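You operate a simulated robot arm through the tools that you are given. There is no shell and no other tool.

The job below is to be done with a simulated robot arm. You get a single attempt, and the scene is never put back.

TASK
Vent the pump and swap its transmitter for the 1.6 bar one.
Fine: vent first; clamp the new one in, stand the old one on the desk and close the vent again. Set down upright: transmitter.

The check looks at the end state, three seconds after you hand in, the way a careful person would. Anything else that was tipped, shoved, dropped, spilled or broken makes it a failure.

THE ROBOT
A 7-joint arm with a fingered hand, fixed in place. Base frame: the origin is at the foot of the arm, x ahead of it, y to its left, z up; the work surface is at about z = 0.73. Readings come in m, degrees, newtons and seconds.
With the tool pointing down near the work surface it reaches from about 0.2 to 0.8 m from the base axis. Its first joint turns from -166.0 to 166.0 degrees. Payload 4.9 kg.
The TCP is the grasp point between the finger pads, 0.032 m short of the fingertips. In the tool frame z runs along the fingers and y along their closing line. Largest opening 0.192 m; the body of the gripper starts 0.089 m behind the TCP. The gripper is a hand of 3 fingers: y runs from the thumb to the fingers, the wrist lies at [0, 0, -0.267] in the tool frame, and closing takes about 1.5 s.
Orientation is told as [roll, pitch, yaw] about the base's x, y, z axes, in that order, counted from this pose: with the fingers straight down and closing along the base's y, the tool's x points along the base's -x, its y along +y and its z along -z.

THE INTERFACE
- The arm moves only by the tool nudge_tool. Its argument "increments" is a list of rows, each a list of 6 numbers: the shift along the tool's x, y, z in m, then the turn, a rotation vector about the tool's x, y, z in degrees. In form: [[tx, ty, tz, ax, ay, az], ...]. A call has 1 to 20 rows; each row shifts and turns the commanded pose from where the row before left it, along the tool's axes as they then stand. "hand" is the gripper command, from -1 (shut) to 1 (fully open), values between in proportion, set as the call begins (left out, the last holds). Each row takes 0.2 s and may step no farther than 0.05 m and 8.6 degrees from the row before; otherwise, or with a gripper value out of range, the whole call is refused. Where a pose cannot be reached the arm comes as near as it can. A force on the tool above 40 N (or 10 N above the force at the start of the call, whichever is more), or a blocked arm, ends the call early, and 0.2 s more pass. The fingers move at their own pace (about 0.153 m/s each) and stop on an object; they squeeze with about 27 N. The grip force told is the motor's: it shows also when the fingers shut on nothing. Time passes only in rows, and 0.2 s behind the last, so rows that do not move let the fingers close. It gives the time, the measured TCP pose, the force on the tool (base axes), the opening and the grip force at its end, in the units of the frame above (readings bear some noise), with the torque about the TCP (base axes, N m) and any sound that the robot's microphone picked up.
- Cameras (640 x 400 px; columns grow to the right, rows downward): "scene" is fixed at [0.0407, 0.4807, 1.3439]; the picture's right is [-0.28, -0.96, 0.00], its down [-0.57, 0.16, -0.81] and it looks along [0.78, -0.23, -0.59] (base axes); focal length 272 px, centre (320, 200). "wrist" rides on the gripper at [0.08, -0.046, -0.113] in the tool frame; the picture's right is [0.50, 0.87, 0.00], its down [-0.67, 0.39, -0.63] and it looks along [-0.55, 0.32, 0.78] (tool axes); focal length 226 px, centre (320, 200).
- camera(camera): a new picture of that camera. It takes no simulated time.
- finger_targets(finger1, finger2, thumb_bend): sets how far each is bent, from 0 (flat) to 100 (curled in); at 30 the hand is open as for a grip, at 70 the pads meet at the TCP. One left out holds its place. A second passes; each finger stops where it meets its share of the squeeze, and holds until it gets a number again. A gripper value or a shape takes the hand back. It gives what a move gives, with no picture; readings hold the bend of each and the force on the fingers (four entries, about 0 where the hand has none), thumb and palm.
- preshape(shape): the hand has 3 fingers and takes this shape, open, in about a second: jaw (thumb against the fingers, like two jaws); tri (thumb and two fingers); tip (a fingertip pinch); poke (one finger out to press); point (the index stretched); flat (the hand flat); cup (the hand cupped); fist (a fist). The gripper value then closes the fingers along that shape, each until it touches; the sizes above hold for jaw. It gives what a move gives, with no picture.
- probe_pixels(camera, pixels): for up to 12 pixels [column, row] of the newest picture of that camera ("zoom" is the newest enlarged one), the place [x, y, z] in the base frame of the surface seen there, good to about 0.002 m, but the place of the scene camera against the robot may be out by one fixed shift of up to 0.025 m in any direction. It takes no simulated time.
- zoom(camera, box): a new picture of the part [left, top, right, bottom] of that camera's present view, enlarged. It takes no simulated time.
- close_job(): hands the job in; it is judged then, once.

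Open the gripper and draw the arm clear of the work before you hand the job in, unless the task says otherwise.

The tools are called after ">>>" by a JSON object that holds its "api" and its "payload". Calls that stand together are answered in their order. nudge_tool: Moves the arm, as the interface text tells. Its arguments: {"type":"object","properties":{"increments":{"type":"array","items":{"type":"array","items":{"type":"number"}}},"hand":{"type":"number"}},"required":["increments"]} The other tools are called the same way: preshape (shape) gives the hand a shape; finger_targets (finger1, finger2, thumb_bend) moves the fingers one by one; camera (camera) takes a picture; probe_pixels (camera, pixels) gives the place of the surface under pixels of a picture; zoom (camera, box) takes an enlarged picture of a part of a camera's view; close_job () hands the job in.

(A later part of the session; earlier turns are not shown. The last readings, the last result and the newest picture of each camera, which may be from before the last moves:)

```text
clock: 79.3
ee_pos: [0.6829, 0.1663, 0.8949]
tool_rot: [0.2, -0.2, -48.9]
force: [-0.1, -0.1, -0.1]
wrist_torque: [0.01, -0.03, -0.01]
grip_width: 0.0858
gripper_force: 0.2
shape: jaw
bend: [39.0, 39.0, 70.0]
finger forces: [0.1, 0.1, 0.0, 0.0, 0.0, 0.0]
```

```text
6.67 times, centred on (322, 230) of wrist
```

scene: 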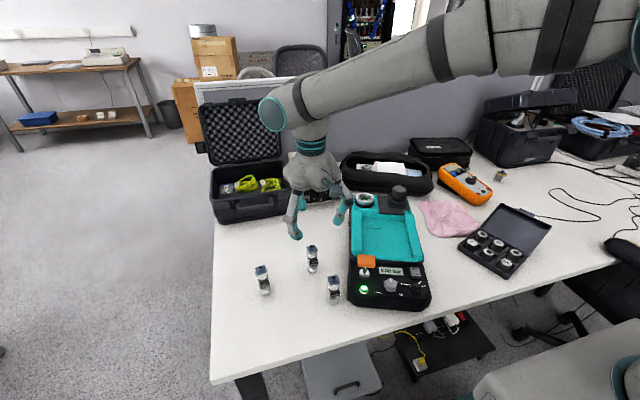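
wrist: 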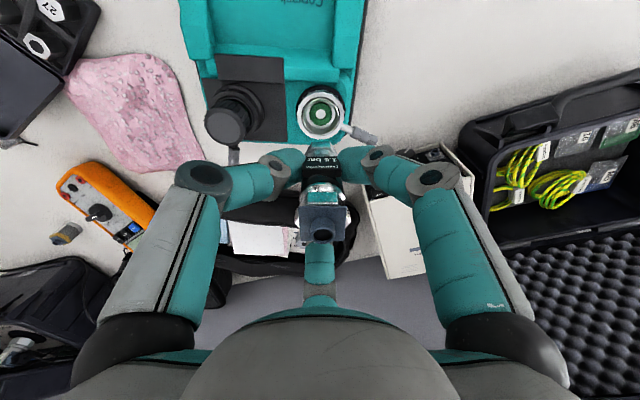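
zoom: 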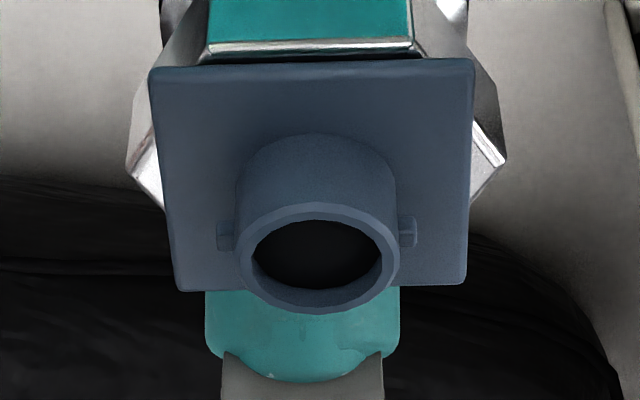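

The plate is level within measurement noise and its centre is ~2–3 mm from where the old one was. I rise straight up to z≈1.008 to repeat the earlier top view for comparison.

>>> {"api": "nudge_tool", "payload": {"increments": [[0, 0, -0.03, 0, 0, 0], [0, 0, -0.04, 0, 0, 0], [0, 0, -0.042, 0, 0, 0], [0, 0, 0, 0, 0, 0], [0, 0, 0, 0, 0, 0]], "hand": 0.0}}

>>> {"api": "zoom", "payload": {"camera": "wrist", "box": [270, 100, 370, 200]}}

>>> {"api": "zoom", "payload": {"camera": "scene", "box": [345, 165, 393, 210]}}

>>> {"api": "zoom", "payload": {"camera": "scene", "box": [355, 185, 385, 210]}}

```text
clock: 80.5
ee_pos: [0.6836, 0.1691, 1.0085]
tool_rot: [0.0, 0.0, -49.1]
force: [-0.5, 0.4, -0.3]
wrist_torque: [0.02, -0.02, -0.02]
grip_width: 0.0956
gripper_force: 0.1
shape: jaw
bend: [37.0, 37.0, 70.0]
finger forces: [0.0, 0.1, 0.1, 0.1, 0.1, 0.0]
```

```text
4.00 times, centred on (320, 150) of wrist
```

zoom: 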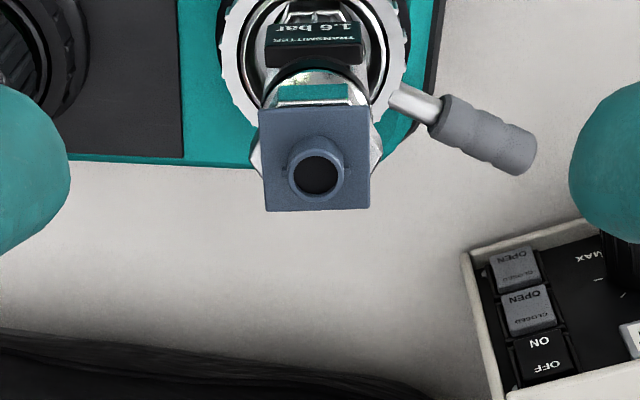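

```text
8.89 times, centred on (369, 188) of scene
```

zoom: 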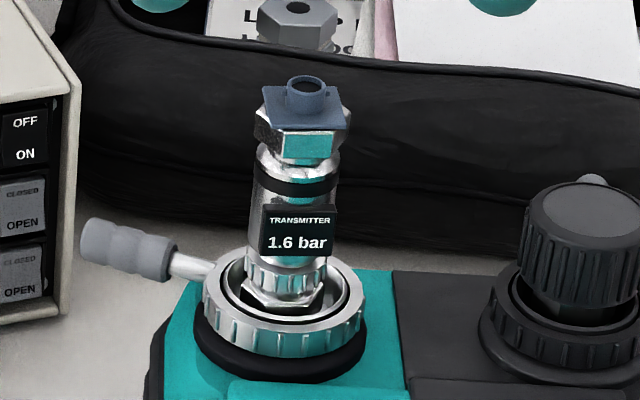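

```text
16.00 times, centred on (370, 198) of scene
```

zoom: 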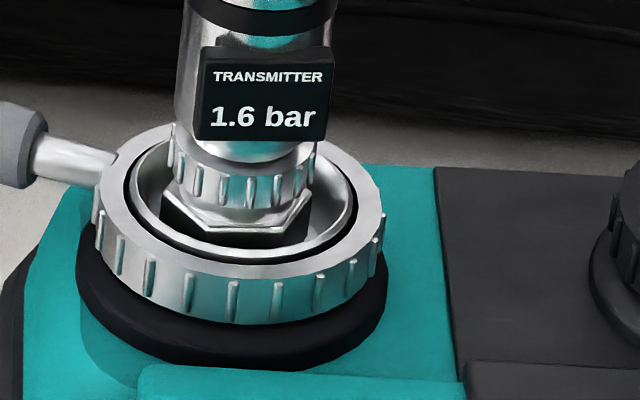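

The new unit's top is ~3 mm nearer the user than the old one's was. I measure ring and transmitter positions in one picture for a proper comparison.

>>> {"api": "zoom", "payload": {"camera": "wrist", "box": [280, 75, 360, 155]}}

>>> {"api": "probe_pixels", "payload": {"camera": "zoom", "pixels": [[200, 180], [205, 225], [235, 130], [300, 95], [360, 100], [415, 150], [430, 210], [425, 240], [225, 265], [270, 110], [395, 125], [215, 150]]}}

>>> {"api": "probe_pixels", "payload": {"camera": "zoom", "pixels": [[250, 270], [380, 265], [258, 375], [382, 370], [313, 370], [290, 165], [340, 165], [315, 160], [275, 195], [355, 190], [280, 230], [350, 230]]}}

```text
5.00 times, centred on (320, 115) of wrist
```

zoom: 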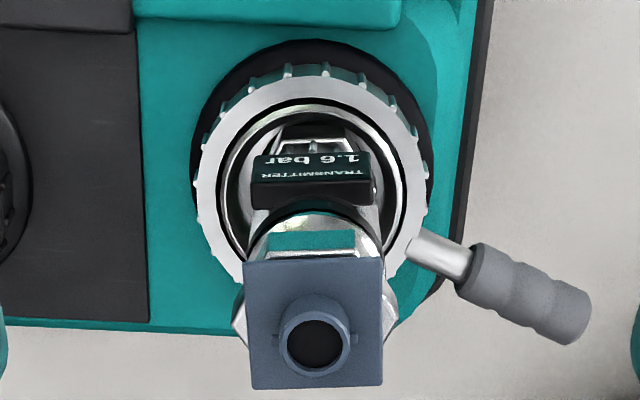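

```text
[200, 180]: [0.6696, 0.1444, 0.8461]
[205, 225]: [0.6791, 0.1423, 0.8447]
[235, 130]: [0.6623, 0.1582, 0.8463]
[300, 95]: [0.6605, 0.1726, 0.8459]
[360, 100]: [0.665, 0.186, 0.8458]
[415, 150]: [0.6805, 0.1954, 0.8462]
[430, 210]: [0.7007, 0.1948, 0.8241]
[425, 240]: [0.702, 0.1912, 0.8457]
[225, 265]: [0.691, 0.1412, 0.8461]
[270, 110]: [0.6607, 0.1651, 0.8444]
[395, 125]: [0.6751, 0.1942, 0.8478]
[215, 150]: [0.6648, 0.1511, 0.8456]
```

```text
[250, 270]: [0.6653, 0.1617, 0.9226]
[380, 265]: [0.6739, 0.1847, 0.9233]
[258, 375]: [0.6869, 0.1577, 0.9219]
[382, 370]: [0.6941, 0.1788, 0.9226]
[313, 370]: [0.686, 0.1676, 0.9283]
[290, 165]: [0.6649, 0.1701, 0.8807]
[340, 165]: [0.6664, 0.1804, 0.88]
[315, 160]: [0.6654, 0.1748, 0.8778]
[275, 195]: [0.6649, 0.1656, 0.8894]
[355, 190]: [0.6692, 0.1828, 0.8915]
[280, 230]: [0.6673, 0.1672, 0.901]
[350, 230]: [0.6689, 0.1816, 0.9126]
```

My pixel readings carry a few mm of uncertainty, so I probe ring points and the stub's centre together in the same wrist picture, and the same in the scene picture.

>>> {"api": "probe_pixels", "payload": {"camera": "zoom", "pixels": [[314, 345], [310, 345], [318, 345], [314, 340], [205, 190], [209, 210], [220, 150], [245, 118], [285, 98], [330, 95], [372, 112], [408, 150]]}}

>>> {"api": "probe_pixels", "payload": {"camera": "zoom", "pixels": [[417, 185], [416, 210], [230, 250], [215, 230], [240, 262], [403, 230], [314, 350], [320, 350], [265, 320], [372, 320], [265, 290], [372, 290]]}}

```text
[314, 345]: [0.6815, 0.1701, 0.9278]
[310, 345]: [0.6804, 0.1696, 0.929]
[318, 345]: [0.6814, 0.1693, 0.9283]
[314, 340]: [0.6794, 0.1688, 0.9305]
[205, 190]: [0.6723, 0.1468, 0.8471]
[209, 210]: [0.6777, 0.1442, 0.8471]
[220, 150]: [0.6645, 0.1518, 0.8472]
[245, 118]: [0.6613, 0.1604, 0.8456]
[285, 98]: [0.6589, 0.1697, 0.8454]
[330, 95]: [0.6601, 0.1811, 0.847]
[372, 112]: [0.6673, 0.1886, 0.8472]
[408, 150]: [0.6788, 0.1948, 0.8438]
```

```text
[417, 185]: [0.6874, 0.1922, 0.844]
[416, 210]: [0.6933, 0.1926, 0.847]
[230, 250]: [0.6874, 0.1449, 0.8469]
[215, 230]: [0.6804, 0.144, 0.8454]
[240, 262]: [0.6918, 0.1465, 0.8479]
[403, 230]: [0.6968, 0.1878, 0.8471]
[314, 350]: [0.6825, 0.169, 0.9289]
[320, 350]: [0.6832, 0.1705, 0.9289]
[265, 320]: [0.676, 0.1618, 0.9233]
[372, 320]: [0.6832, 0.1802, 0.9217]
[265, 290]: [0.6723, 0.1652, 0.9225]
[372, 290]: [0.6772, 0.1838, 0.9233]
```

Circle fit gives the ring centre at [0.6827,0.1691] and the stub at [0.6814,0.1697]: the new transmitter is within 1.5 mm of centre and upright. Now I go to the lever (at +46°) with yaw 16° to swing it back.

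>>> {"api": "nudge_tool", "payload": {"increments": [[0, 0, 0, 0, 0, -8.1], [0, 0, 0, 0, 0, -8.1], [0, 0, 0, 0, 0, -8.1], [0, 0, 0, 0, 0, -8.1], [0, 0, 0, 0, 0, -8.1], [0, 0, 0, 0, 0, -8.1], [0, 0, 0, 0, 0, -8.1], [0, 0, 0, 0, 0, -8.3], [-0.02505, 0.0147, 0, 0, 0, 0], [-0.02505, 0.0147, 0, 0, 0, 0], [0, 0, 0, 0, 0, 0], [0, 0, 0, 0, 0, 0]], "hand": -0.3}}

>>> {"api": "zoom", "payload": {"camera": "wrist", "box": [260, 30, 380, 170]}}

```text
clock: 83.1
ee_pos: [0.7235, 0.2087, 1.0074]
tool_rot: [0.0, -0.1, 16.1]
force: [-0.2, 0.1, -0.2]
wrist_torque: [0.0, -0.01, -0.01]
grip_width: 0.0676
gripper_force: 0.1
shape: jaw
bend: [44.0, 44.0, 70.0]
finger forces: [0.1, 0.0, 0.1, 0.0, 0.0, 0.1]
```

```text
2.86 times, centred on (320, 100) of wrist
```

zoom: 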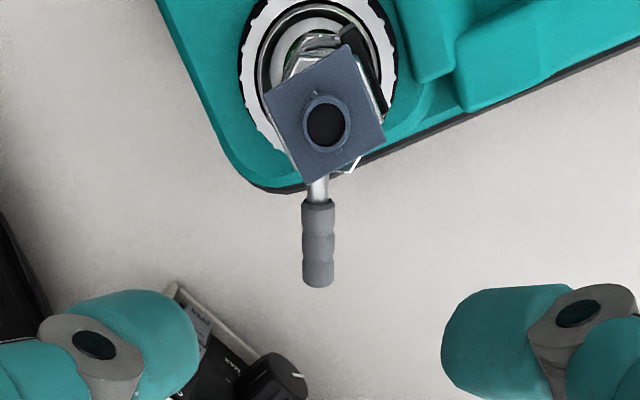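

The lever end is ~14 mm beyond the TCP axis and centred (zoom [318,285]). I descend to straddle it and check.

>>> {"api": "nudge_tool", "payload": {"increments": [[0, 0, 0.05, 0, 0, 0], [0, 0, 0.05, 0, 0, 0], [0, 0, 0.039, 0, 0, 0], [0, 0, 0, 0, 0, 0]]}}

>>> {"api": "zoom", "payload": {"camera": "scene", "box": [340, 150, 400, 210]}}

>>> {"api": "zoom", "payload": {"camera": "wrist", "box": [230, 80, 410, 260]}}

```text
clock: 84.1
ee_pos: [0.7247, 0.2082, 0.8703]
tool_rot: [-0.1, 0.0, 15.9]
force: [-0.8, -0.3, -0.6]
wrist_torque: [-0.02, -0.03, -0.01]
grip_width: 0.0674
gripper_force: 0.1
shape: jaw
bend: [44.0, 44.0, 70.0]
finger forces: [0.0, 0.1, 0.1, 0.1, 0.0, 0.0]
```

```text
6.67 times, centred on (370, 180) of scene
```

zoom: 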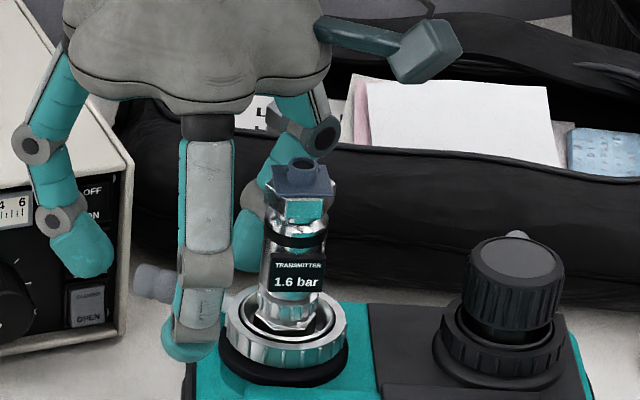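

```text
2.22 times, centred on (320, 170) of wrist
```

zoom: 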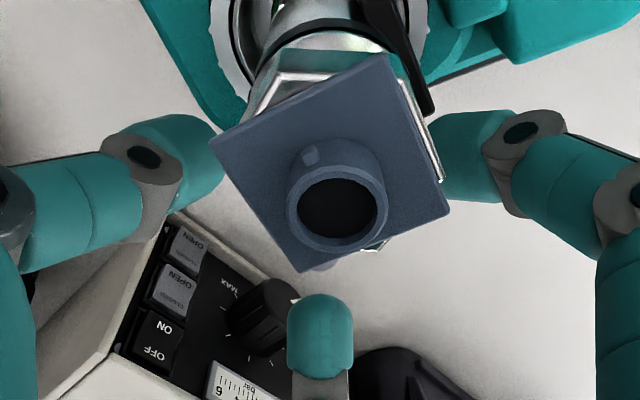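

Fingers straddle the lever again. I close to 0.034 m without squeezing and start the CW swing, 12° first.

>>> {"api": "nudge_tool", "payload": {"increments": [[0, 0, 0, 0, 0, 0], [0, 0, 0, 0, 0, 0], [0, 0, 0, 0, 0, 0]], "hand": -0.65}}

>>> {"api": "nudge_tool", "payload": {"increments": [[-0.00197, -0.00371, 0, 0, 0, 4], [-0.00197, -0.00371, 0, 0, 0, 4], [-0.00197, -0.00371, 0, 0, 0, 4]]}}

>>> {"api": "zoom", "payload": {"camera": "scene", "box": [340, 150, 400, 210]}}

```text
clock: 84.9
ee_pos: [0.723, 0.2092, 0.8704]
tool_rot: [0.0, -0.1, 16.0]
force: [0.8, 0.7, 0.5]
wrist_torque: [0.0, 0.01, 0.01]
grip_width: 0.034
gripper_force: 0.0
shape: jaw
bend: [77.0, 76.0, 70.0]
finger forces: [0.1, 1.0, 0.0, 0.0, 0.0, 0.0]
```

```text
clock: 85.7
ee_pos: [0.7327, 0.1985, 0.8691]
tool_rot: [0.0, -0.1, 4.0]
force: [-0.1, 1.6, 0.0]
wrist_torque: [0.01, 0.03, 0.03]
grip_width: 0.034
gripper_force: 0.0
shape: jaw
bend: [77.0, 76.0, 70.0]
finger forces: [0.0, 0.8, 0.0, 0.0, 0.1, 0.0]
```

```text
6.67 times, centred on (370, 180) of scene
```

zoom: 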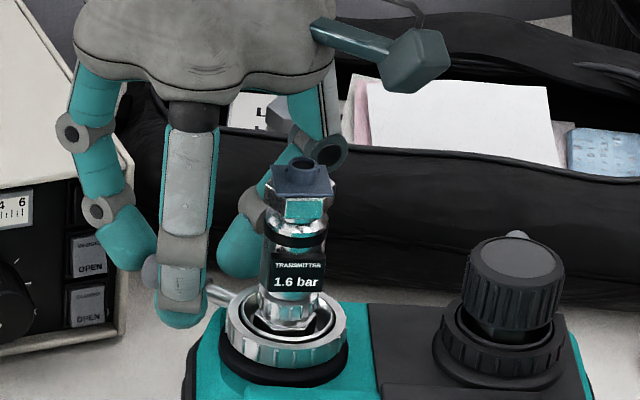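

Low force and the lever (rod at [225,292]) begins to follow. I continue CW 20°.

>>> {"api": "nudge_tool", "payload": {"increments": [[-0.00197, -0.00371, 0, 0, 0, 4], [-0.00197, -0.00371, 0, 0, 0, 4], [-0.00197, -0.00371, 0, 0, 0, 4], [-0.00197, -0.00371, 0, 0, 0, 4], [-0.00197, -0.00371, 0, 0, 0, 4]]}}

>>> {"api": "zoom", "payload": {"camera": "scene", "box": [340, 150, 400, 210]}}

>>> {"api": "zoom", "payload": {"camera": "wrist", "box": [230, 80, 410, 260]}}

```text
clock: 86.9
ee_pos: [0.7395, 0.1784, 0.8687]
tool_rot: [0.0, -0.1, -16.2]
force: [0.9, 0.3, 0.7]
wrist_torque: [0.03, -0.03, -0.01]
grip_width: 0.034
gripper_force: 0.0
shape: jaw
bend: [77.0, 76.0, 70.0]
finger forces: [0.1, 1.1, 0.0, 0.0, 0.0, 0.1]
```

```text
6.67 times, centred on (370, 180) of scene
```

zoom: 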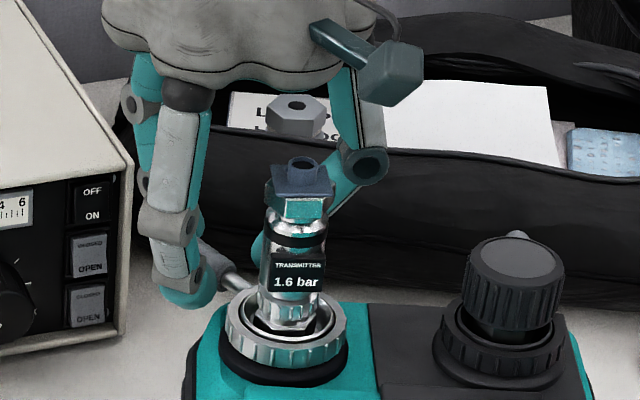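

```text
2.22 times, centred on (320, 170) of wrist
```

zoom: 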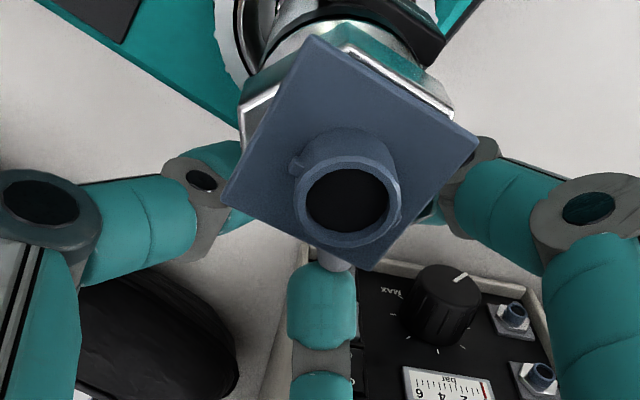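

The lever follows (tip at wrist-zoom [335,262]), the transmitter stays put. Another 20° CW.

>>> {"api": "nudge_tool", "payload": {"increments": [[-0.00197, -0.00371, 0, 0, 0, 4], [-0.00197, -0.00371, 0, 0, 0, 4], [-0.00197, -0.00371, 0, 0, 0, 4], [-0.00197, -0.00371, 0, 0, 0, 4], [-0.00197, -0.00371, 0, 0, 0, 4]]}}

>>> {"api": "zoom", "payload": {"camera": "wrist", "box": [230, 80, 410, 260]}}

```text
clock: 88.1
ee_pos: [0.7408, 0.1589, 0.8683]
tool_rot: [0.0, -0.1, -36.2]
force: [0.0, -0.1, 0.2]
wrist_torque: [0.02, -0.01, -0.01]
grip_width: 0.0339
gripper_force: 0.0
shape: jaw
bend: [77.0, 76.0, 70.0]
finger forces: [0.0, 0.4, 0.1, 0.1, 0.0, 0.0]
```

```text
2.22 times, centred on (320, 170) of wrist
```

zoom: 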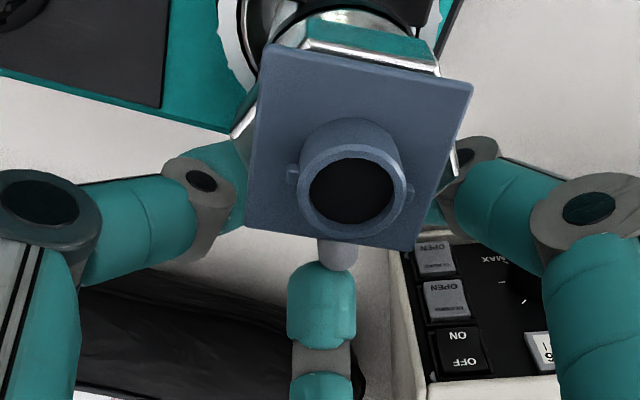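

The lever tip stays at [337,255] beside the middle finger. Another 20°.

>>> {"api": "nudge_tool", "payload": {"increments": [[-0.00197, -0.00371, 0, 0, 0, 4], [-0.00197, -0.00371, 0, 0, 0, 4], [-0.00197, -0.00371, 0, 0, 0, 4], [-0.00197, -0.00371, 0, 0, 0, 4], [-0.00197, -0.00371, 0, 0, 0, 4]]}}

>>> {"api": "zoom", "payload": {"camera": "wrist", "box": [230, 80, 410, 260]}}

>>> {"api": "zoom", "payload": {"camera": "scene", "box": [340, 150, 400, 210]}}

```text
clock: 89.3
ee_pos: [0.7355, 0.1392, 0.8703]
tool_rot: [0.2, 0.0, -56.2]
force: [-0.7, 0.0, 0.4]
wrist_torque: [-0.01, 0.0, -0.01]
grip_width: 0.0338
gripper_force: 0.1
shape: jaw
bend: [76.0, 76.0, 70.0]
finger forces: [0.5, 0.1, 0.0, 0.0, 0.0, 0.0]
```

```text
2.22 times, centred on (320, 170) of wrist
```

zoom: 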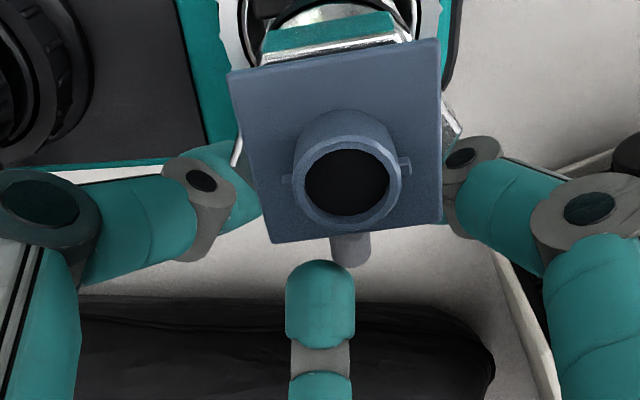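

```text
6.67 times, centred on (370, 180) of scene
```

zoom: 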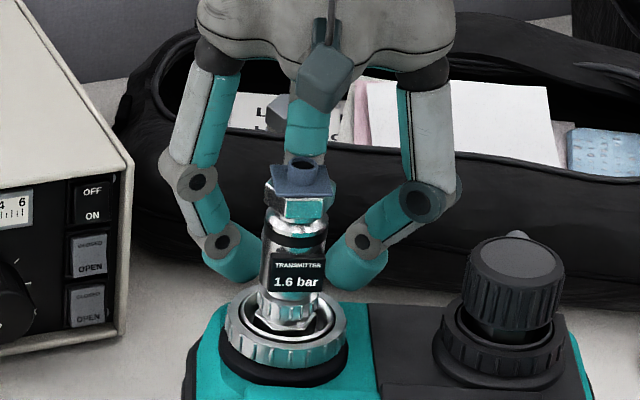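

Lever is now near -19°; about 16° to go. I continue 12° and watch the force.

>>> {"api": "nudge_tool", "payload": {"increments": [[-0.00197, -0.00371, 0, 0, 0, 4], [-0.00197, -0.00371, 0, 0, 0, 4], [-0.00197, -0.00371, 0, 0, 0, 4]]}}

>>> {"api": "nudge_tool", "payload": {"increments": [[-0.00098, -0.00186, 0, 0, 0, 2]]}}

>>> {"api": "zoom", "payload": {"camera": "wrist", "box": [230, 80, 410, 260]}}

```text
clock: 90.1
ee_pos: [0.7292, 0.1281, 0.869]
tool_rot: [0.2, 0.0, -68.0]
force: [0.6, -0.2, -0.8]
wrist_torque: [-0.01, 0.0, -0.04]
grip_width: 0.0338
gripper_force: 0.0
shape: jaw
bend: [76.0, 76.0, 70.0]
finger forces: [0.0, 0.0, 0.1, 0.0, 0.0, 0.0]
```

```text
clock: 90.5
ee_pos: [0.7275, 0.1269, 0.8698]
tool_rot: [0.1, 0.0, -70.1]
force: [0.1, 0.2, -0.7]
wrist_torque: [0.01, 0.04, 0.0]
grip_width: 0.0337
gripper_force: 0.0
shape: jaw
bend: [76.0, 76.0, 70.0]
finger forces: [0.1, 0.1, 0.1, 0.0, 0.0, 0.1]
```

```text
2.22 times, centred on (320, 170) of wrist
```

zoom: 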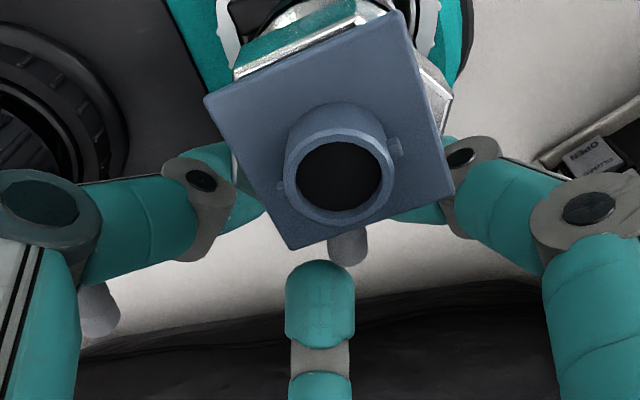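

No resistance yet; lever about -33°. I continue in 2° steps until I feel the stop.

>>> {"api": "nudge_tool", "payload": {"increments": [[-0.00098, -0.00186, 0, 0, 0, 2]]}}

>>> {"api": "nudge_tool", "payload": {"increments": [[-0.00098, -0.00186, 0, 0, 0, 2]]}}

>>> {"api": "nudge_tool", "payload": {"increments": [[-0.00098, -0.00186, 0, 0, 0, 2]]}}

```text
clock: 90.9
ee_pos: [0.7264, 0.1259, 0.8701]
tool_rot: [0.1, -0.1, -72.0]
force: [0.6, 0.9, -0.7]
wrist_torque: [0.0, 0.0, -0.03]
grip_width: 0.0339
gripper_force: 0.2
shape: jaw
bend: [76.0, 76.0, 70.0]
finger forces: [1.0, 0.0, 0.1, 0.0, 0.0, 0.1]
```

```text
clock: 91.3
ee_pos: [0.7241, 0.1244, 0.8683]
tool_rot: [0.1, 0.1, -74.0]
force: [0.9, 1.7, 1.1]
wrist_torque: [0.07, -0.05, -0.02]
grip_width: 0.0339
gripper_force: 0.1
shape: jaw
bend: [76.0, 76.0, 70.0]
finger forces: [2.0, 0.0, 0.0, 0.1, 0.0, 0.0]
```

```text
clock: 91.7
ee_pos: [0.7242, 0.1248, 0.8694]
tool_rot: [0.2, 0.1, -76.0]
force: [0.7, 3.2, 0.5]
wrist_torque: [0.08, -0.06, 0.02]
grip_width: 0.0342
gripper_force: 0.1
shape: jaw
bend: [54.0, 76.0, 70.0]
finger forces: [2.9, 0.0, 0.0, 0.1, 0.0, 0.0]
```

Finger force climbs 1.0→2.0→2.9 N linearly: the lever is against its closed stop. I back off 2 steps, open and rise to check.

>>> {"api": "nudge_tool", "payload": {"increments": [[0.00108, 0.0018, 0, 0, 0, -2], [0.00108, 0.0018, 0, 0, 0, -2], [0.00108, 0.0018, 0, 0, 0, -2], [0, 0, 0, 0, 0, 0]]}}

>>> {"api": "nudge_tool", "payload": {"increments": [[0, 0, 0, 0, 0, 0], [0, 0, 0, 0, 0, 0], [0, 0, 0, 0, 0, 0], [0, 0, -0.03, 0, 0, 0], [0, 0, -0.05, 0, 0, 0], [0, 0, -0.05, 0, 0, 0], [0, 0, -0.05, 0, 0, 0], [0, 0, 0, 0, 0, 0]], "hand": -0.3}}

>>> {"api": "camera", "payload": {"camera": "wrist"}}

>>> {"api": "zoom", "payload": {"camera": "wrist", "box": [260, 0, 380, 130]}}

>>> {"api": "zoom", "payload": {"camera": "scene", "box": [345, 165, 393, 210]}}

```text
clock: 92.7
ee_pos: [0.7273, 0.1277, 0.8689]
tool_rot: [0.1, 0.0, -70.0]
force: [0.7, -0.5, 0.1]
wrist_torque: [0.02, 0.03, -0.01]
grip_width: 0.0337
gripper_force: 0.1
shape: jaw
bend: [76.0, 76.0, 70.0]
finger forces: [0.0, 0.2, 0.0, 0.1, 0.0, 0.0]
```

```text
clock: 94.5
ee_pos: [0.7278, 0.1283, 1.0472]
tool_rot: [0.1, -0.1, -70.0]
force: [0.3, 0.0, -0.9]
wrist_torque: [-0.01, 0.01, -0.02]
grip_width: 0.0667
gripper_force: 0.0
shape: jaw
bend: [45.0, 45.0, 70.0]
finger forces: [0.0, 0.1, 0.0, 0.0, 0.0, 0.0]
```

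```text
taken
```

wrist: 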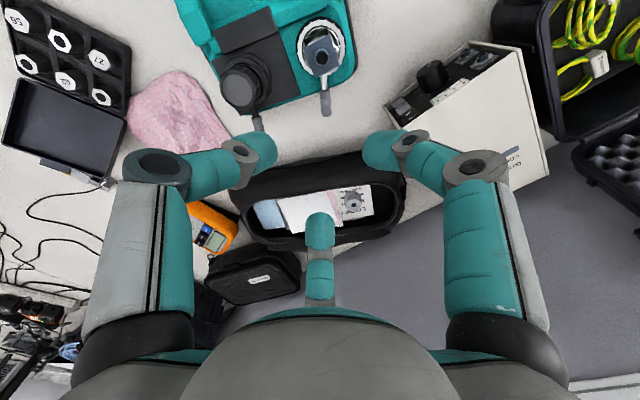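

```text
3.08 times, centred on (320, 65) of wrist
```

zoom: 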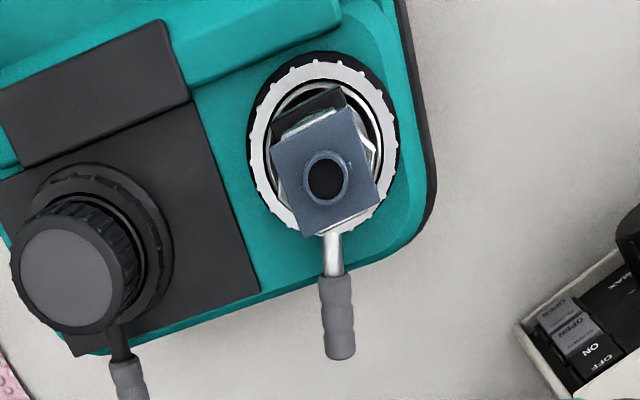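

```text
8.89 times, centred on (369, 188) of scene
```

zoom: 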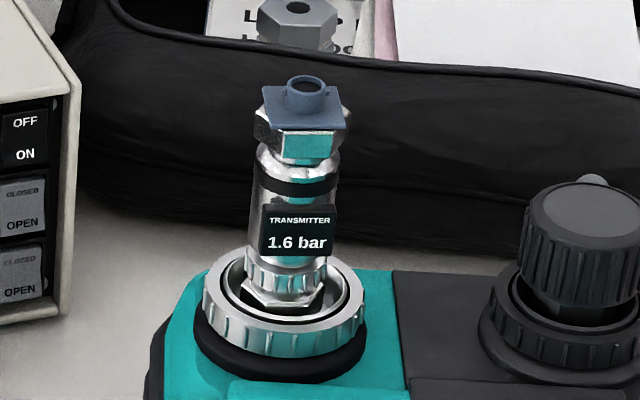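

The lever is back where it was. I verify its angle by probing the lever and ring quickly.

>>> {"api": "zoom", "payload": {"camera": "wrist", "box": [260, 0, 380, 130]}}

>>> {"api": "probe_pixels", "payload": {"camera": "zoom", "pixels": [[339, 350], [337, 330], [336, 305], [334, 285], [333, 262], [326, 180], [255, 150], [392, 140], [320, 70], [390, 170], [262, 190], [352, 76]]}}

```text
3.08 times, centred on (320, 65) of wrist
```

zoom: 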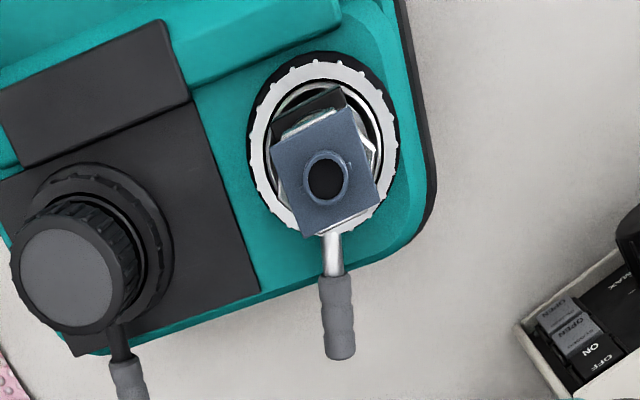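

```text
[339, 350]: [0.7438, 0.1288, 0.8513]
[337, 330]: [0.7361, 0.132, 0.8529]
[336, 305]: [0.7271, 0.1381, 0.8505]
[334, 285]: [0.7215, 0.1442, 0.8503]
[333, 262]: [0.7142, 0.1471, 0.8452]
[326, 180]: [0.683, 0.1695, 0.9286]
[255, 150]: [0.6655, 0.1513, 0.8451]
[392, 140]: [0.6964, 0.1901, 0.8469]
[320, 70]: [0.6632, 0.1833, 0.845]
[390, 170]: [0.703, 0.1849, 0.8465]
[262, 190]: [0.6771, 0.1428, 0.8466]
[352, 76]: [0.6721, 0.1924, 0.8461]
```

Lever tip is back at [0.744,0.129] as at the start, and the stub is centred. Now I go back to the vent knob with yaw -5° (the pose in which I released it) to close the vent.

>>> {"api": "nudge_tool", "payload": {"increments": [[0, 0, 0, 0, 0, -8.1], [0, 0, 0, 0, 0, -8.1], [0, 0, 0, 0, 0, -8.1], [0, 0, 0, 0, 0, -8.1], [0, 0, 0, 0, 0, -8.1], [0, 0, 0, 0, 0, -8.1], [0, 0, 0, 0, 0, -8.1], [0, 0, 0, 0, 0, -8.3], [0.0405, 0.00116, 0, 0, 0, 0], [0.0405, 0.00116, 0, 0, 0, 0], [0.0405, 0.00116, 0, 0, 0, 0], [0.0405, 0.00116, 0, 0, 0, 0], [0.0405, 0.00116, 0, 0, 0, 0], [0.0405, 0.00116, 0, 0, 0, 0], [0.0405, 0.00116, 0, 0, 0, 0], [0.0405, 0.00116, 0, 0, 0, 0], [0.0405, 0.00116, 0, 0, 0, 0], [0, 0, 0, 0, 0, 0]], "hand": -0.35}}

>>> {"api": "nudge_tool", "payload": {"increments": [[0, 0, 0.04, 0, 0, 0], [0, 0, 0.04, 0, 0, 0], [0, 0, 0.037, 0, 0, 0], [0, 0, 0, 0, 0, 0]]}}

>>> {"api": "camera", "payload": {"camera": "wrist"}}

>>> {"api": "zoom", "payload": {"camera": "wrist", "box": [285, 85, 355, 155]}}

```text
clock: 98.3
ee_pos: [0.366, 0.169, 1.0483]
tool_rot: [-0.1, -0.1, -5.1]
force: [0.3, -0.4, -1.0]
wrist_torque: [-0.02, 0.01, 0.04]
grip_width: 0.0627
gripper_force: 0.2
shape: jaw
bend: [46.0, 46.0, 70.0]
finger forces: [0.1, 0.0, 0.0, 0.0, 0.0, 0.0]
```

```text
clock: 99.3
ee_pos: [0.3657, 0.1692, 0.9322]
tool_rot: [0.1, -0.1, -5.1]
force: [-0.4, 0.1, -0.1]
wrist_torque: [0.0, -0.02, 0.03]
grip_width: 0.0627
gripper_force: 0.1
shape: jaw
bend: [46.0, 46.0, 70.0]
finger forces: [0.0, 0.0, 0.0, 0.0, 0.1, 0.0]
```

```text
taken
```

wrist: 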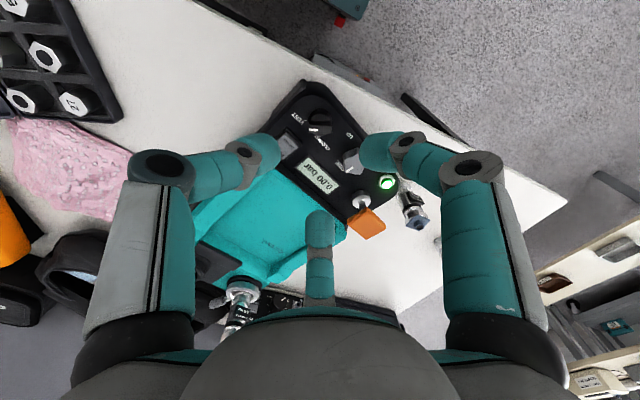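

```text
5.71 times, centred on (320, 120) of wrist
```

zoom: 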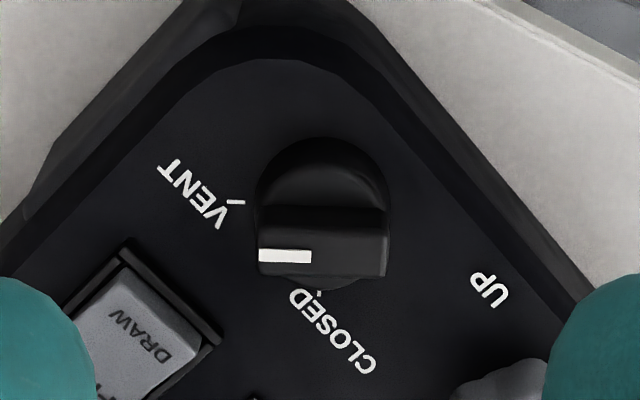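

The knob's bar is centred (wrist [320.5,129.6] vs expected [320,130.3]) and parallel to the picture's horizontal. I descend to TCP z≈0.8415 and close on it.

>>> {"api": "nudge_tool", "payload": {"increments": [[0, 0, 0.045, 0, 0, 0], [0, 0, 0.035, 0, 0, 0], [0, 0, 0.0105, 0, 0, 0], [0, 0, 0, 0, 0, 0]]}}

>>> {"api": "zoom", "payload": {"camera": "wrist", "box": [250, 120, 390, 260]}}

>>> {"api": "nudge_tool", "payload": {"increments": [[0, 0, 0, 0, 0, 0], [0, 0, 0, 0, 0, 0], [0, 0, 0, 0, 0, 0], [0, 0, 0, 0, 0, 0], [0, 0, 0, 0, 0, 0]], "hand": -0.8}}

>>> {"api": "zoom", "payload": {"camera": "scene", "box": [340, 200, 480, 320]}}

```text
clock: 100.3
ee_pos: [0.3657, 0.1689, 0.8406]
tool_rot: [0.0, 0.0, -5.1]
force: [0.1, -0.4, 0.4]
wrist_torque: [0.03, 0.0, 0.0]
grip_width: 0.0628
gripper_force: 0.0
shape: jaw
bend: [46.0, 46.0, 70.0]
finger forces: [0.0, 0.1, 0.0, 0.0, 0.0, 0.1]
```

```text
2.86 times, centred on (320, 190) of wrist
```

zoom: 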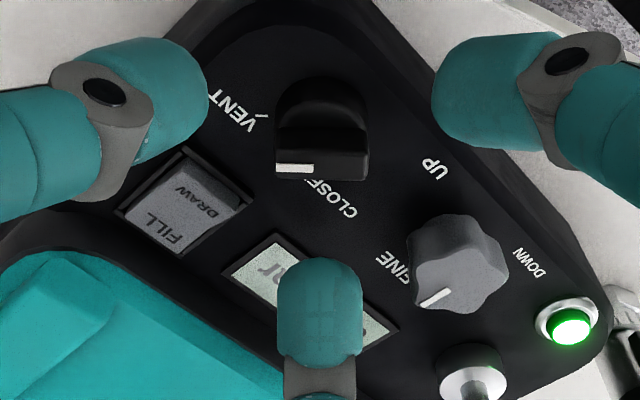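

```text
clock: 101.5
ee_pos: [0.3665, 0.1695, 0.8401]
tool_rot: [0.0, -0.2, -5.0]
force: [-0.6, -0.6, 0.7]
wrist_torque: [0.0, 0.01, 0.01]
grip_width: 0.0194
gripper_force: 0.0
shape: jaw
bend: [74.0, 74.0, 70.0]
finger forces: [0.4, 0.0, 0.1, 0.0, 0.4, 0.0]
```

```text
3.33 times, centred on (410, 260) of scene
```

zoom: 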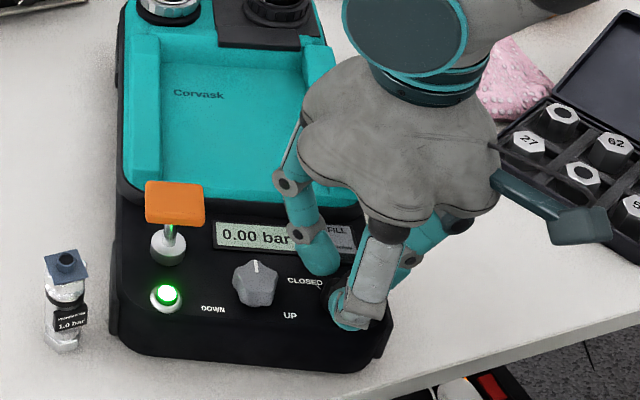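

The fingers just touch (0.4 N at width 0.0194). I close a little more for a real grip.

>>> {"api": "nudge_tool", "payload": {"increments": [[0, 0, 0, 0, 0, 0], [0, 0, 0, 0, 0, 0], [0, 0, 0, 0, 0, 0]], "hand": -0.88}}

>>> {"api": "zoom", "payload": {"camera": "wrist", "box": [250, 120, 390, 260]}}

```text
clock: 102.3
ee_pos: [0.3663, 0.1697, 0.8412]
tool_rot: [0.1, -0.3, -5.0]
force: [-3.8, -0.9, 19.5]
wrist_torque: [-0.06, 0.12, -0.02]
grip_width: 0.014
gripper_force: 27.0
shape: jaw
bend: [74.0, 72.0, 69.0]
finger forces: [23.3, 27.0, 0.0, 0.1, 34.3, 0.1]
```

```text
2.86 times, centred on (320, 190) of wrist
```

zoom: 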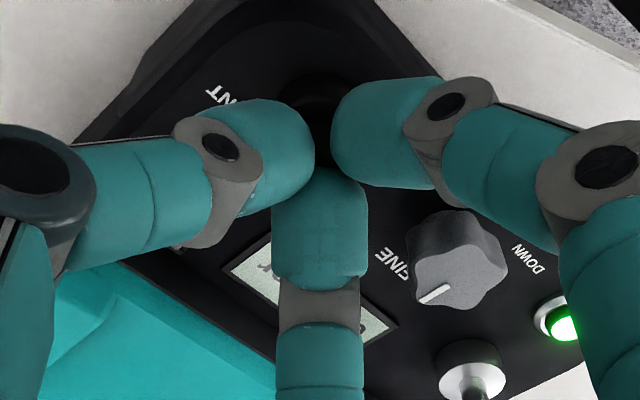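

Gripped (23–34 N per finger). I turn the knob back CCW: tool z negative, 45° first.

>>> {"api": "nudge_tool", "payload": {"increments": [[0, 0, 0, 0, 0, -5], [0, 0, 0, 0, 0, -5], [0, 0, 0, 0, 0, -5], [0, 0, 0, 0, 0, -5], [0, 0, 0, 0, 0, -5], [0, 0, 0, 0, 0, -5], [0, 0, 0, 0, 0, -5], [0, 0, 0, 0, 0, -5], [0, 0, 0, 0, 0, -5]]}}

>>> {"api": "zoom", "payload": {"camera": "wrist", "box": [250, 120, 390, 260]}}

>>> {"api": "zoom", "payload": {"camera": "scene", "box": [340, 200, 480, 320]}}

```text
clock: 104.3
ee_pos: [0.3656, 0.1701, 0.8414]
tool_rot: [-0.1, -0.3, 40.0]
force: [5.8, 6.4, 24.2]
wrist_torque: [0.24, -0.16, -0.04]
grip_width: 0.014
gripper_force: 26.7
shape: jaw
bend: [74.0, 72.0, 69.0]
finger forces: [23.3, 35.7, 0.1, 0.0, 31.3, 0.0]
```

```text
2.86 times, centred on (320, 190) of wrist
```

zoom: 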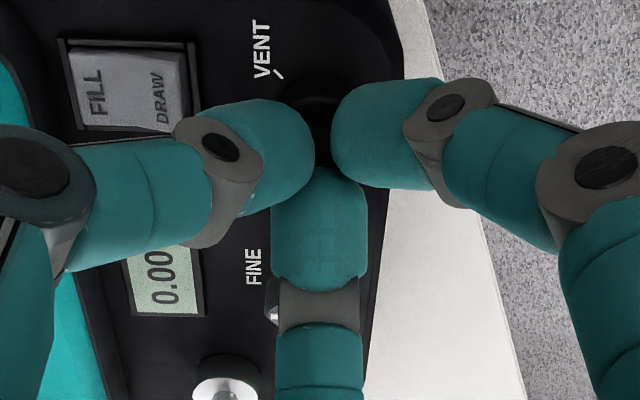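

```text
3.33 times, centred on (410, 260) of scene
```

zoom: 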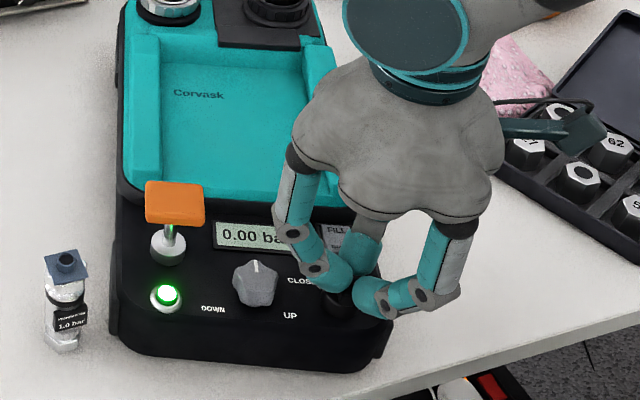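

Turning well; FINE untouched as before. I continue with the remaining 45°.

>>> {"api": "nudge_tool", "payload": {"increments": [[0, 0, 0, 0, 0, -5], [0, 0, 0, 0, 0, -5], [0, 0, 0, 0, 0, -5], [0, 0, 0, 0, 0, -5], [0, 0, 0, 0, 0, -5], [0, 0, 0, 0, 0, -5], [0, 0, 0, 0, 0, -5], [0, 0, 0, 0, 0, -5], [0, 0, 0, 0, 0, -5]]}}

>>> {"api": "zoom", "payload": {"camera": "wrist", "box": [250, 120, 390, 260]}}

```text
clock: 106.1
ee_pos: [0.3667, 0.1696, 0.8412]
tool_rot: [-0.3, -0.1, 79.3]
force: [-2.1, -3.6, 6.1]
wrist_torque: [-0.08, 0.08, -0.01]
grip_width: 0.0136
gripper_force: 27.5
shape: jaw
bend: [74.0, 72.0, 69.0]
finger forces: [23.4, 26.0, 0.0, 0.0, 27.6, 0.0]
stopped in row 9: the force on the tool passed its limit at 41 N (the readings are from after the stop); the commanded pose is now the measured one
```

```text
2.86 times, centred on (320, 190) of wrist
```

zoom: 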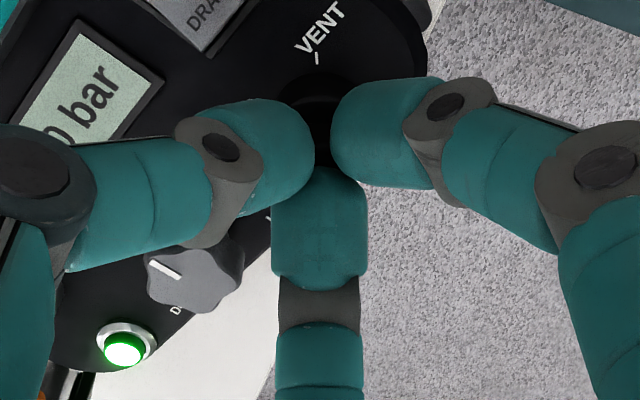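

It stopped at yaw 79° on a force peak (vertical squeeze load), now relaxed to 7 N. I turn the remaining ~5.5° in small steps.

>>> {"api": "nudge_tool", "payload": {"increments": [[0, 0, 0, 0, 0, -2], [0, 0, 0, 0, 0, -2], [0, 0, 0, 0, 0, -1.7]]}}

>>> {"api": "zoom", "payload": {"camera": "wrist", "box": [250, 120, 390, 260]}}

```text
clock: 106.9
ee_pos: [0.3659, 0.17, 0.8408]
tool_rot: [-0.2, -0.1, 85.0]
force: [2.6, -6.9, 5.0]
wrist_torque: [-0.21, -0.13, -0.08]
grip_width: 0.0136
gripper_force: 26.7
shape: jaw
bend: [74.0, 72.0, 69.0]
finger forces: [21.7, 24.1, 0.1, 0.0, 31.7, 0.0]
```

```text
2.86 times, centred on (320, 190) of wrist
```

zoom: 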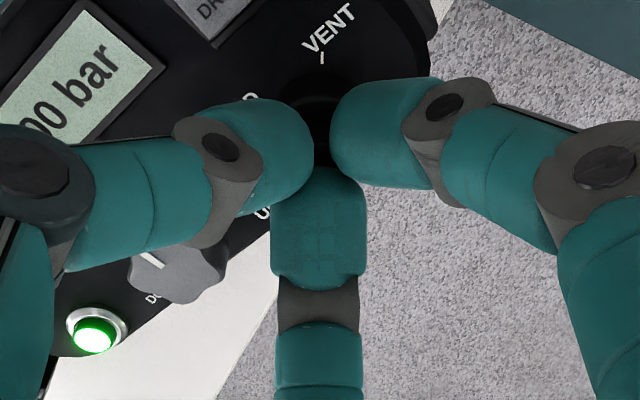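

Yaw 85° as at the start. I open the fingers, rise straight up and check the pointer.

>>> {"api": "nudge_tool", "payload": {"increments": [[0, 0, 0, 0, 0, 0], [0, 0, 0, 0, 0, 0], [0, 0, 0, 0, 0, 0], [0, 0, -0.03, 0, 0, 0], [0, 0, -0.03, 0, 0, 0], [0, 0, -0.028, 0, 0, 0], [0, 0, 0, 0, 0, 0]], "hand": -0.35}}

>>> {"api": "zoom", "payload": {"camera": "wrist", "box": [285, 85, 355, 155]}}

>>> {"api": "zoom", "payload": {"camera": "scene", "box": [340, 200, 480, 320]}}

```text
clock: 108.5
ee_pos: [0.3659, 0.1704, 0.9281]
tool_rot: [-0.2, 0.0, 85.1]
force: [0.1, -0.3, -0.3]
wrist_torque: [-0.04, -0.06, 0.0]
grip_width: 0.062
gripper_force: 0.0
shape: jaw
bend: [46.0, 46.0, 70.0]
finger forces: [0.0, 0.0, 0.0, 0.0, 0.0, 0.1]
```

```text
5.71 times, centred on (320, 120) of wrist
```

zoom: 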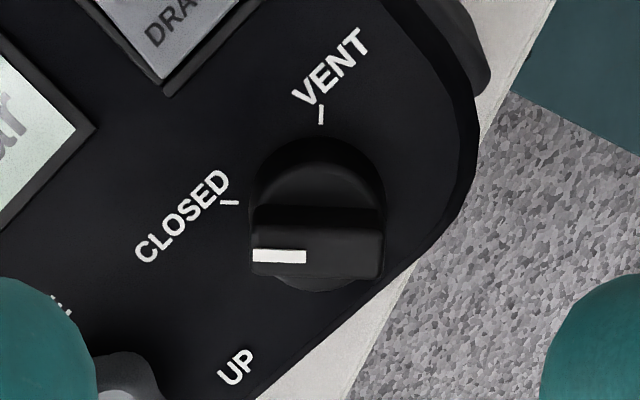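

```text
3.33 times, centred on (410, 260) of scene
```

zoom: 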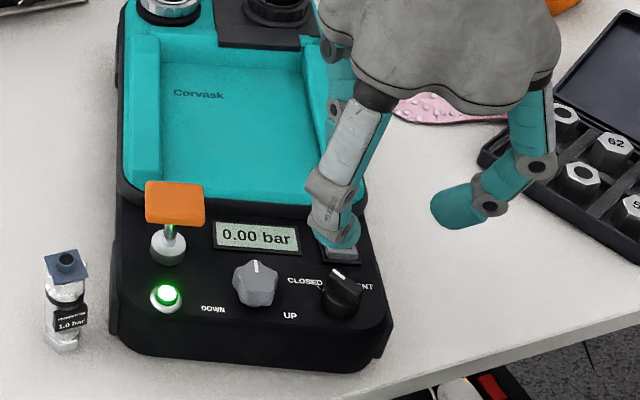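

The pointer is back on CLOSED exactly as at the start. I rise, open the hand and draw the arm clear toward its starting pose.

>>> {"api": "nudge_tool", "payload": {"increments": [[0, 0, -0.045, 0, 0, 0], [0, 0, -0.045, 0, 0, 0], [0, 0, -0.045, 0, 0, 0], [0, 0, -0.045, 0, 0, 0], [0, 0, -0.03, 0, 0, 0], [0, 0, 0, 0, 0, 8.5], [0, 0, 0, 0, 0, 8.5], [0, 0, 0, 0, 0, 8.5], [0, 0, 0, 0, 0, 8.5], [0, 0, 0, 0, 0, 8.5], [0, 0, 0, 0, 0, 8.5], [0, 0, 0, 0, 0, 8.5], [0, 0, 0, 0, 0, 8.5], [0, 0, 0, 0, 0, 8.5], [0, 0, 0, 0, 0, 8.5], [-0.03, -0.04, 0, 0, 0, 0], [-0.03, -0.04, 0, 0, 0, 0], [0, 0, 0, 0, 0, 0]], "hand": 1.0}}

>>> {"api": "camera", "payload": {"camera": "scene"}}

>>> {"api": "camera", "payload": {"camera": "wrist"}}

>>> {"api": "zoom", "payload": {"camera": "scene", "box": [380, 260, 440, 300]}}

>>> {"api": "zoom", "payload": {"camera": "scene", "box": [230, 220, 450, 320]}}

>>> {"api": "zoom", "payload": {"camera": "scene", "box": [345, 165, 393, 210]}}

```text
clock: 112.3
ee_pos: [0.4247, 0.0906, 1.1413]
tool_rot: [0.1, -0.2, 0.1]
force: [0.2, -0.4, -0.4]
wrist_torque: [-0.01, 0.04, -0.02]
grip_width: 0.192
gripper_force: 0.0
shape: jaw
bend: [30.0, 30.0, 30.0]
finger forces: [0.0, 0.1, 0.1, 0.0, 0.1, 0.0]
```

```text
taken
```

scene: 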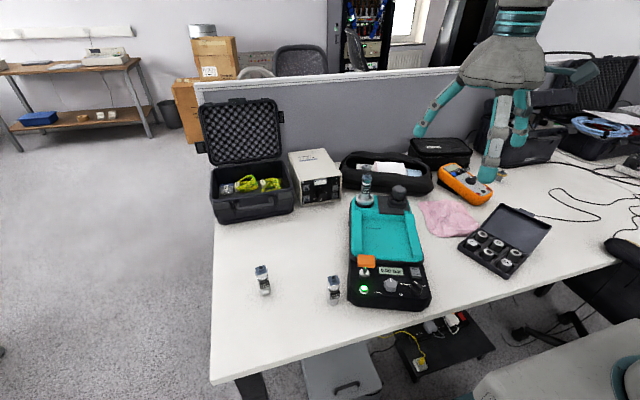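

```text
taken
```

wrist: 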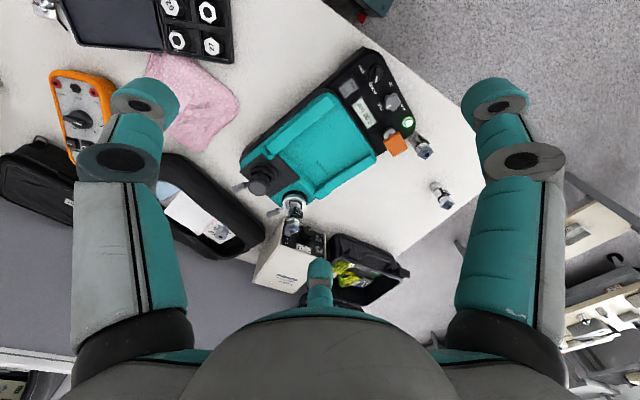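

```text
10.00 times, centred on (410, 280) of scene
```

zoom: 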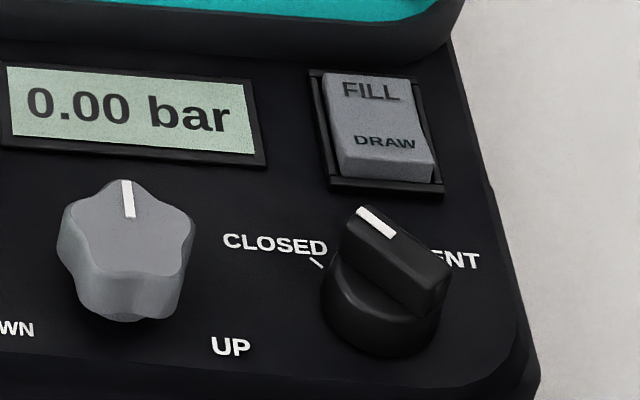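

```text
2.91 times, centred on (340, 270) of scene
```

zoom: 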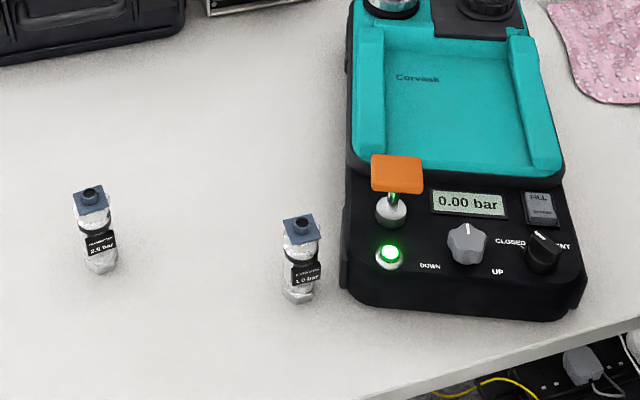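

```text
8.89 times, centred on (369, 188) of scene
```

zoom: 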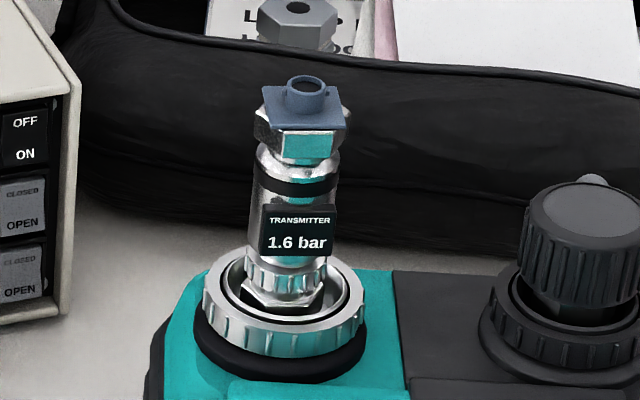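

The panel picture is identical to the first one except 0.00 bar; the other objects are unmoved. Before handing in I want to be sure the clamp really holds the new transmitter, so I return above it for a gentle pull check.

>>> {"api": "nudge_tool", "payload": {"increments": [[0, 0, 0, 0, 0, 8.17], [0, 0, 0, 0, 0, 8.17], [0, 0, 0, 0, 0, 8.17], [0, 0, 0, 0, 0, 8.17], [0, 0, 0, 0, 0, 8.17], [0, 0, 0, 0, 0, 8.17], [-0.0159, 0.0352, 0, 0, 0, 0], [-0.0159, 0.0352, 0, 0, 0, 0], [-0.0159, 0.0352, 0, 0, 0, 0], [-0.0159, 0.0352, 0, 0, 0, 0], [-0.0159, 0.0352, 0, 0, 0, 0], [-0.0159, 0.0352, 0, 0, 0, 0], [-0.0159, 0.0352, 0, 0, 0, 0], [0, 0, 0.0444, 0, 0, 0], [0, 0, 0.0444, 0, 0, 0], [0, 0, 0.0444, 0, 0, 0], [0, 0, 0, 0, 0, 0]], "hand": 0.0}}

>>> {"api": "zoom", "payload": {"camera": "wrist", "box": [270, 100, 370, 200]}}

```text
clock: 115.9
ee_pos: [0.6865, 0.1689, 1.0059]
tool_rot: [0.2, -0.1, -49.0]
force: [-0.2, 0.3, 0.9]
wrist_torque: [0.01, 0.01, 0.02]
grip_width: 0.0963
gripper_force: 0.1
shape: jaw
bend: [36.0, 36.0, 70.0]
finger forces: [0.0, 0.1, 0.1, 0.0, 0.0, 0.0]
```

```text
4.00 times, centred on (320, 150) of wrist
```

zoom: 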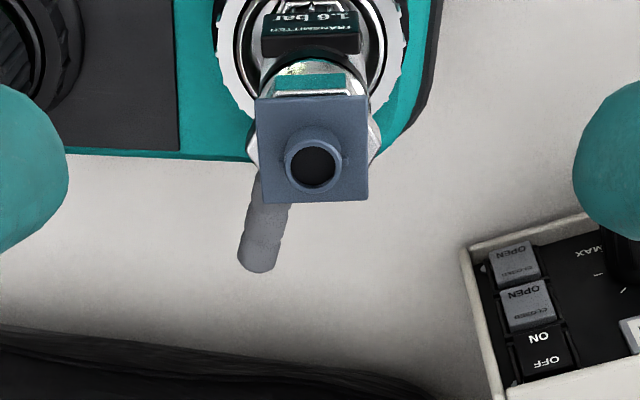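

The stub is at wrist [318,141]; I shift ~6 mm to be over it and lower to z≈0.93 to align precisely.

>>> {"api": "nudge_tool", "payload": {"increments": [[0.0041, -0.0045, 0, 0, 0, 0], [0, 0, 0.039, 0, 0, 0], [0, 0, 0.038, 0, 0, 0], [0, 0, 0, 0, 0, 0]]}}

>>> {"api": "zoom", "payload": {"camera": "wrist", "box": [280, 160, 360, 240]}}

```text
clock: 116.9
ee_pos: [0.6806, 0.1674, 0.9308]
tool_rot: [0.2, -0.1, -48.9]
force: [-0.8, -0.5, -0.2]
wrist_torque: [0.01, -0.03, 0.01]
grip_width: 0.0966
gripper_force: 0.1
shape: jaw
bend: [36.0, 36.0, 70.0]
finger forces: [0.0, 0.1, 0.1, 0.1, 0.0, 0.0]
```

```text
5.00 times, centred on (320, 200) of wrist
```

zoom: 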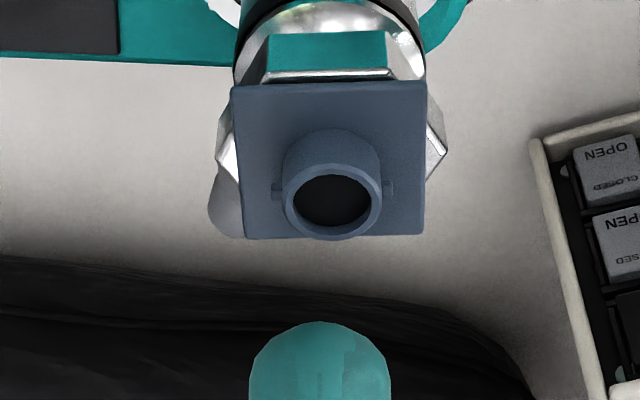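

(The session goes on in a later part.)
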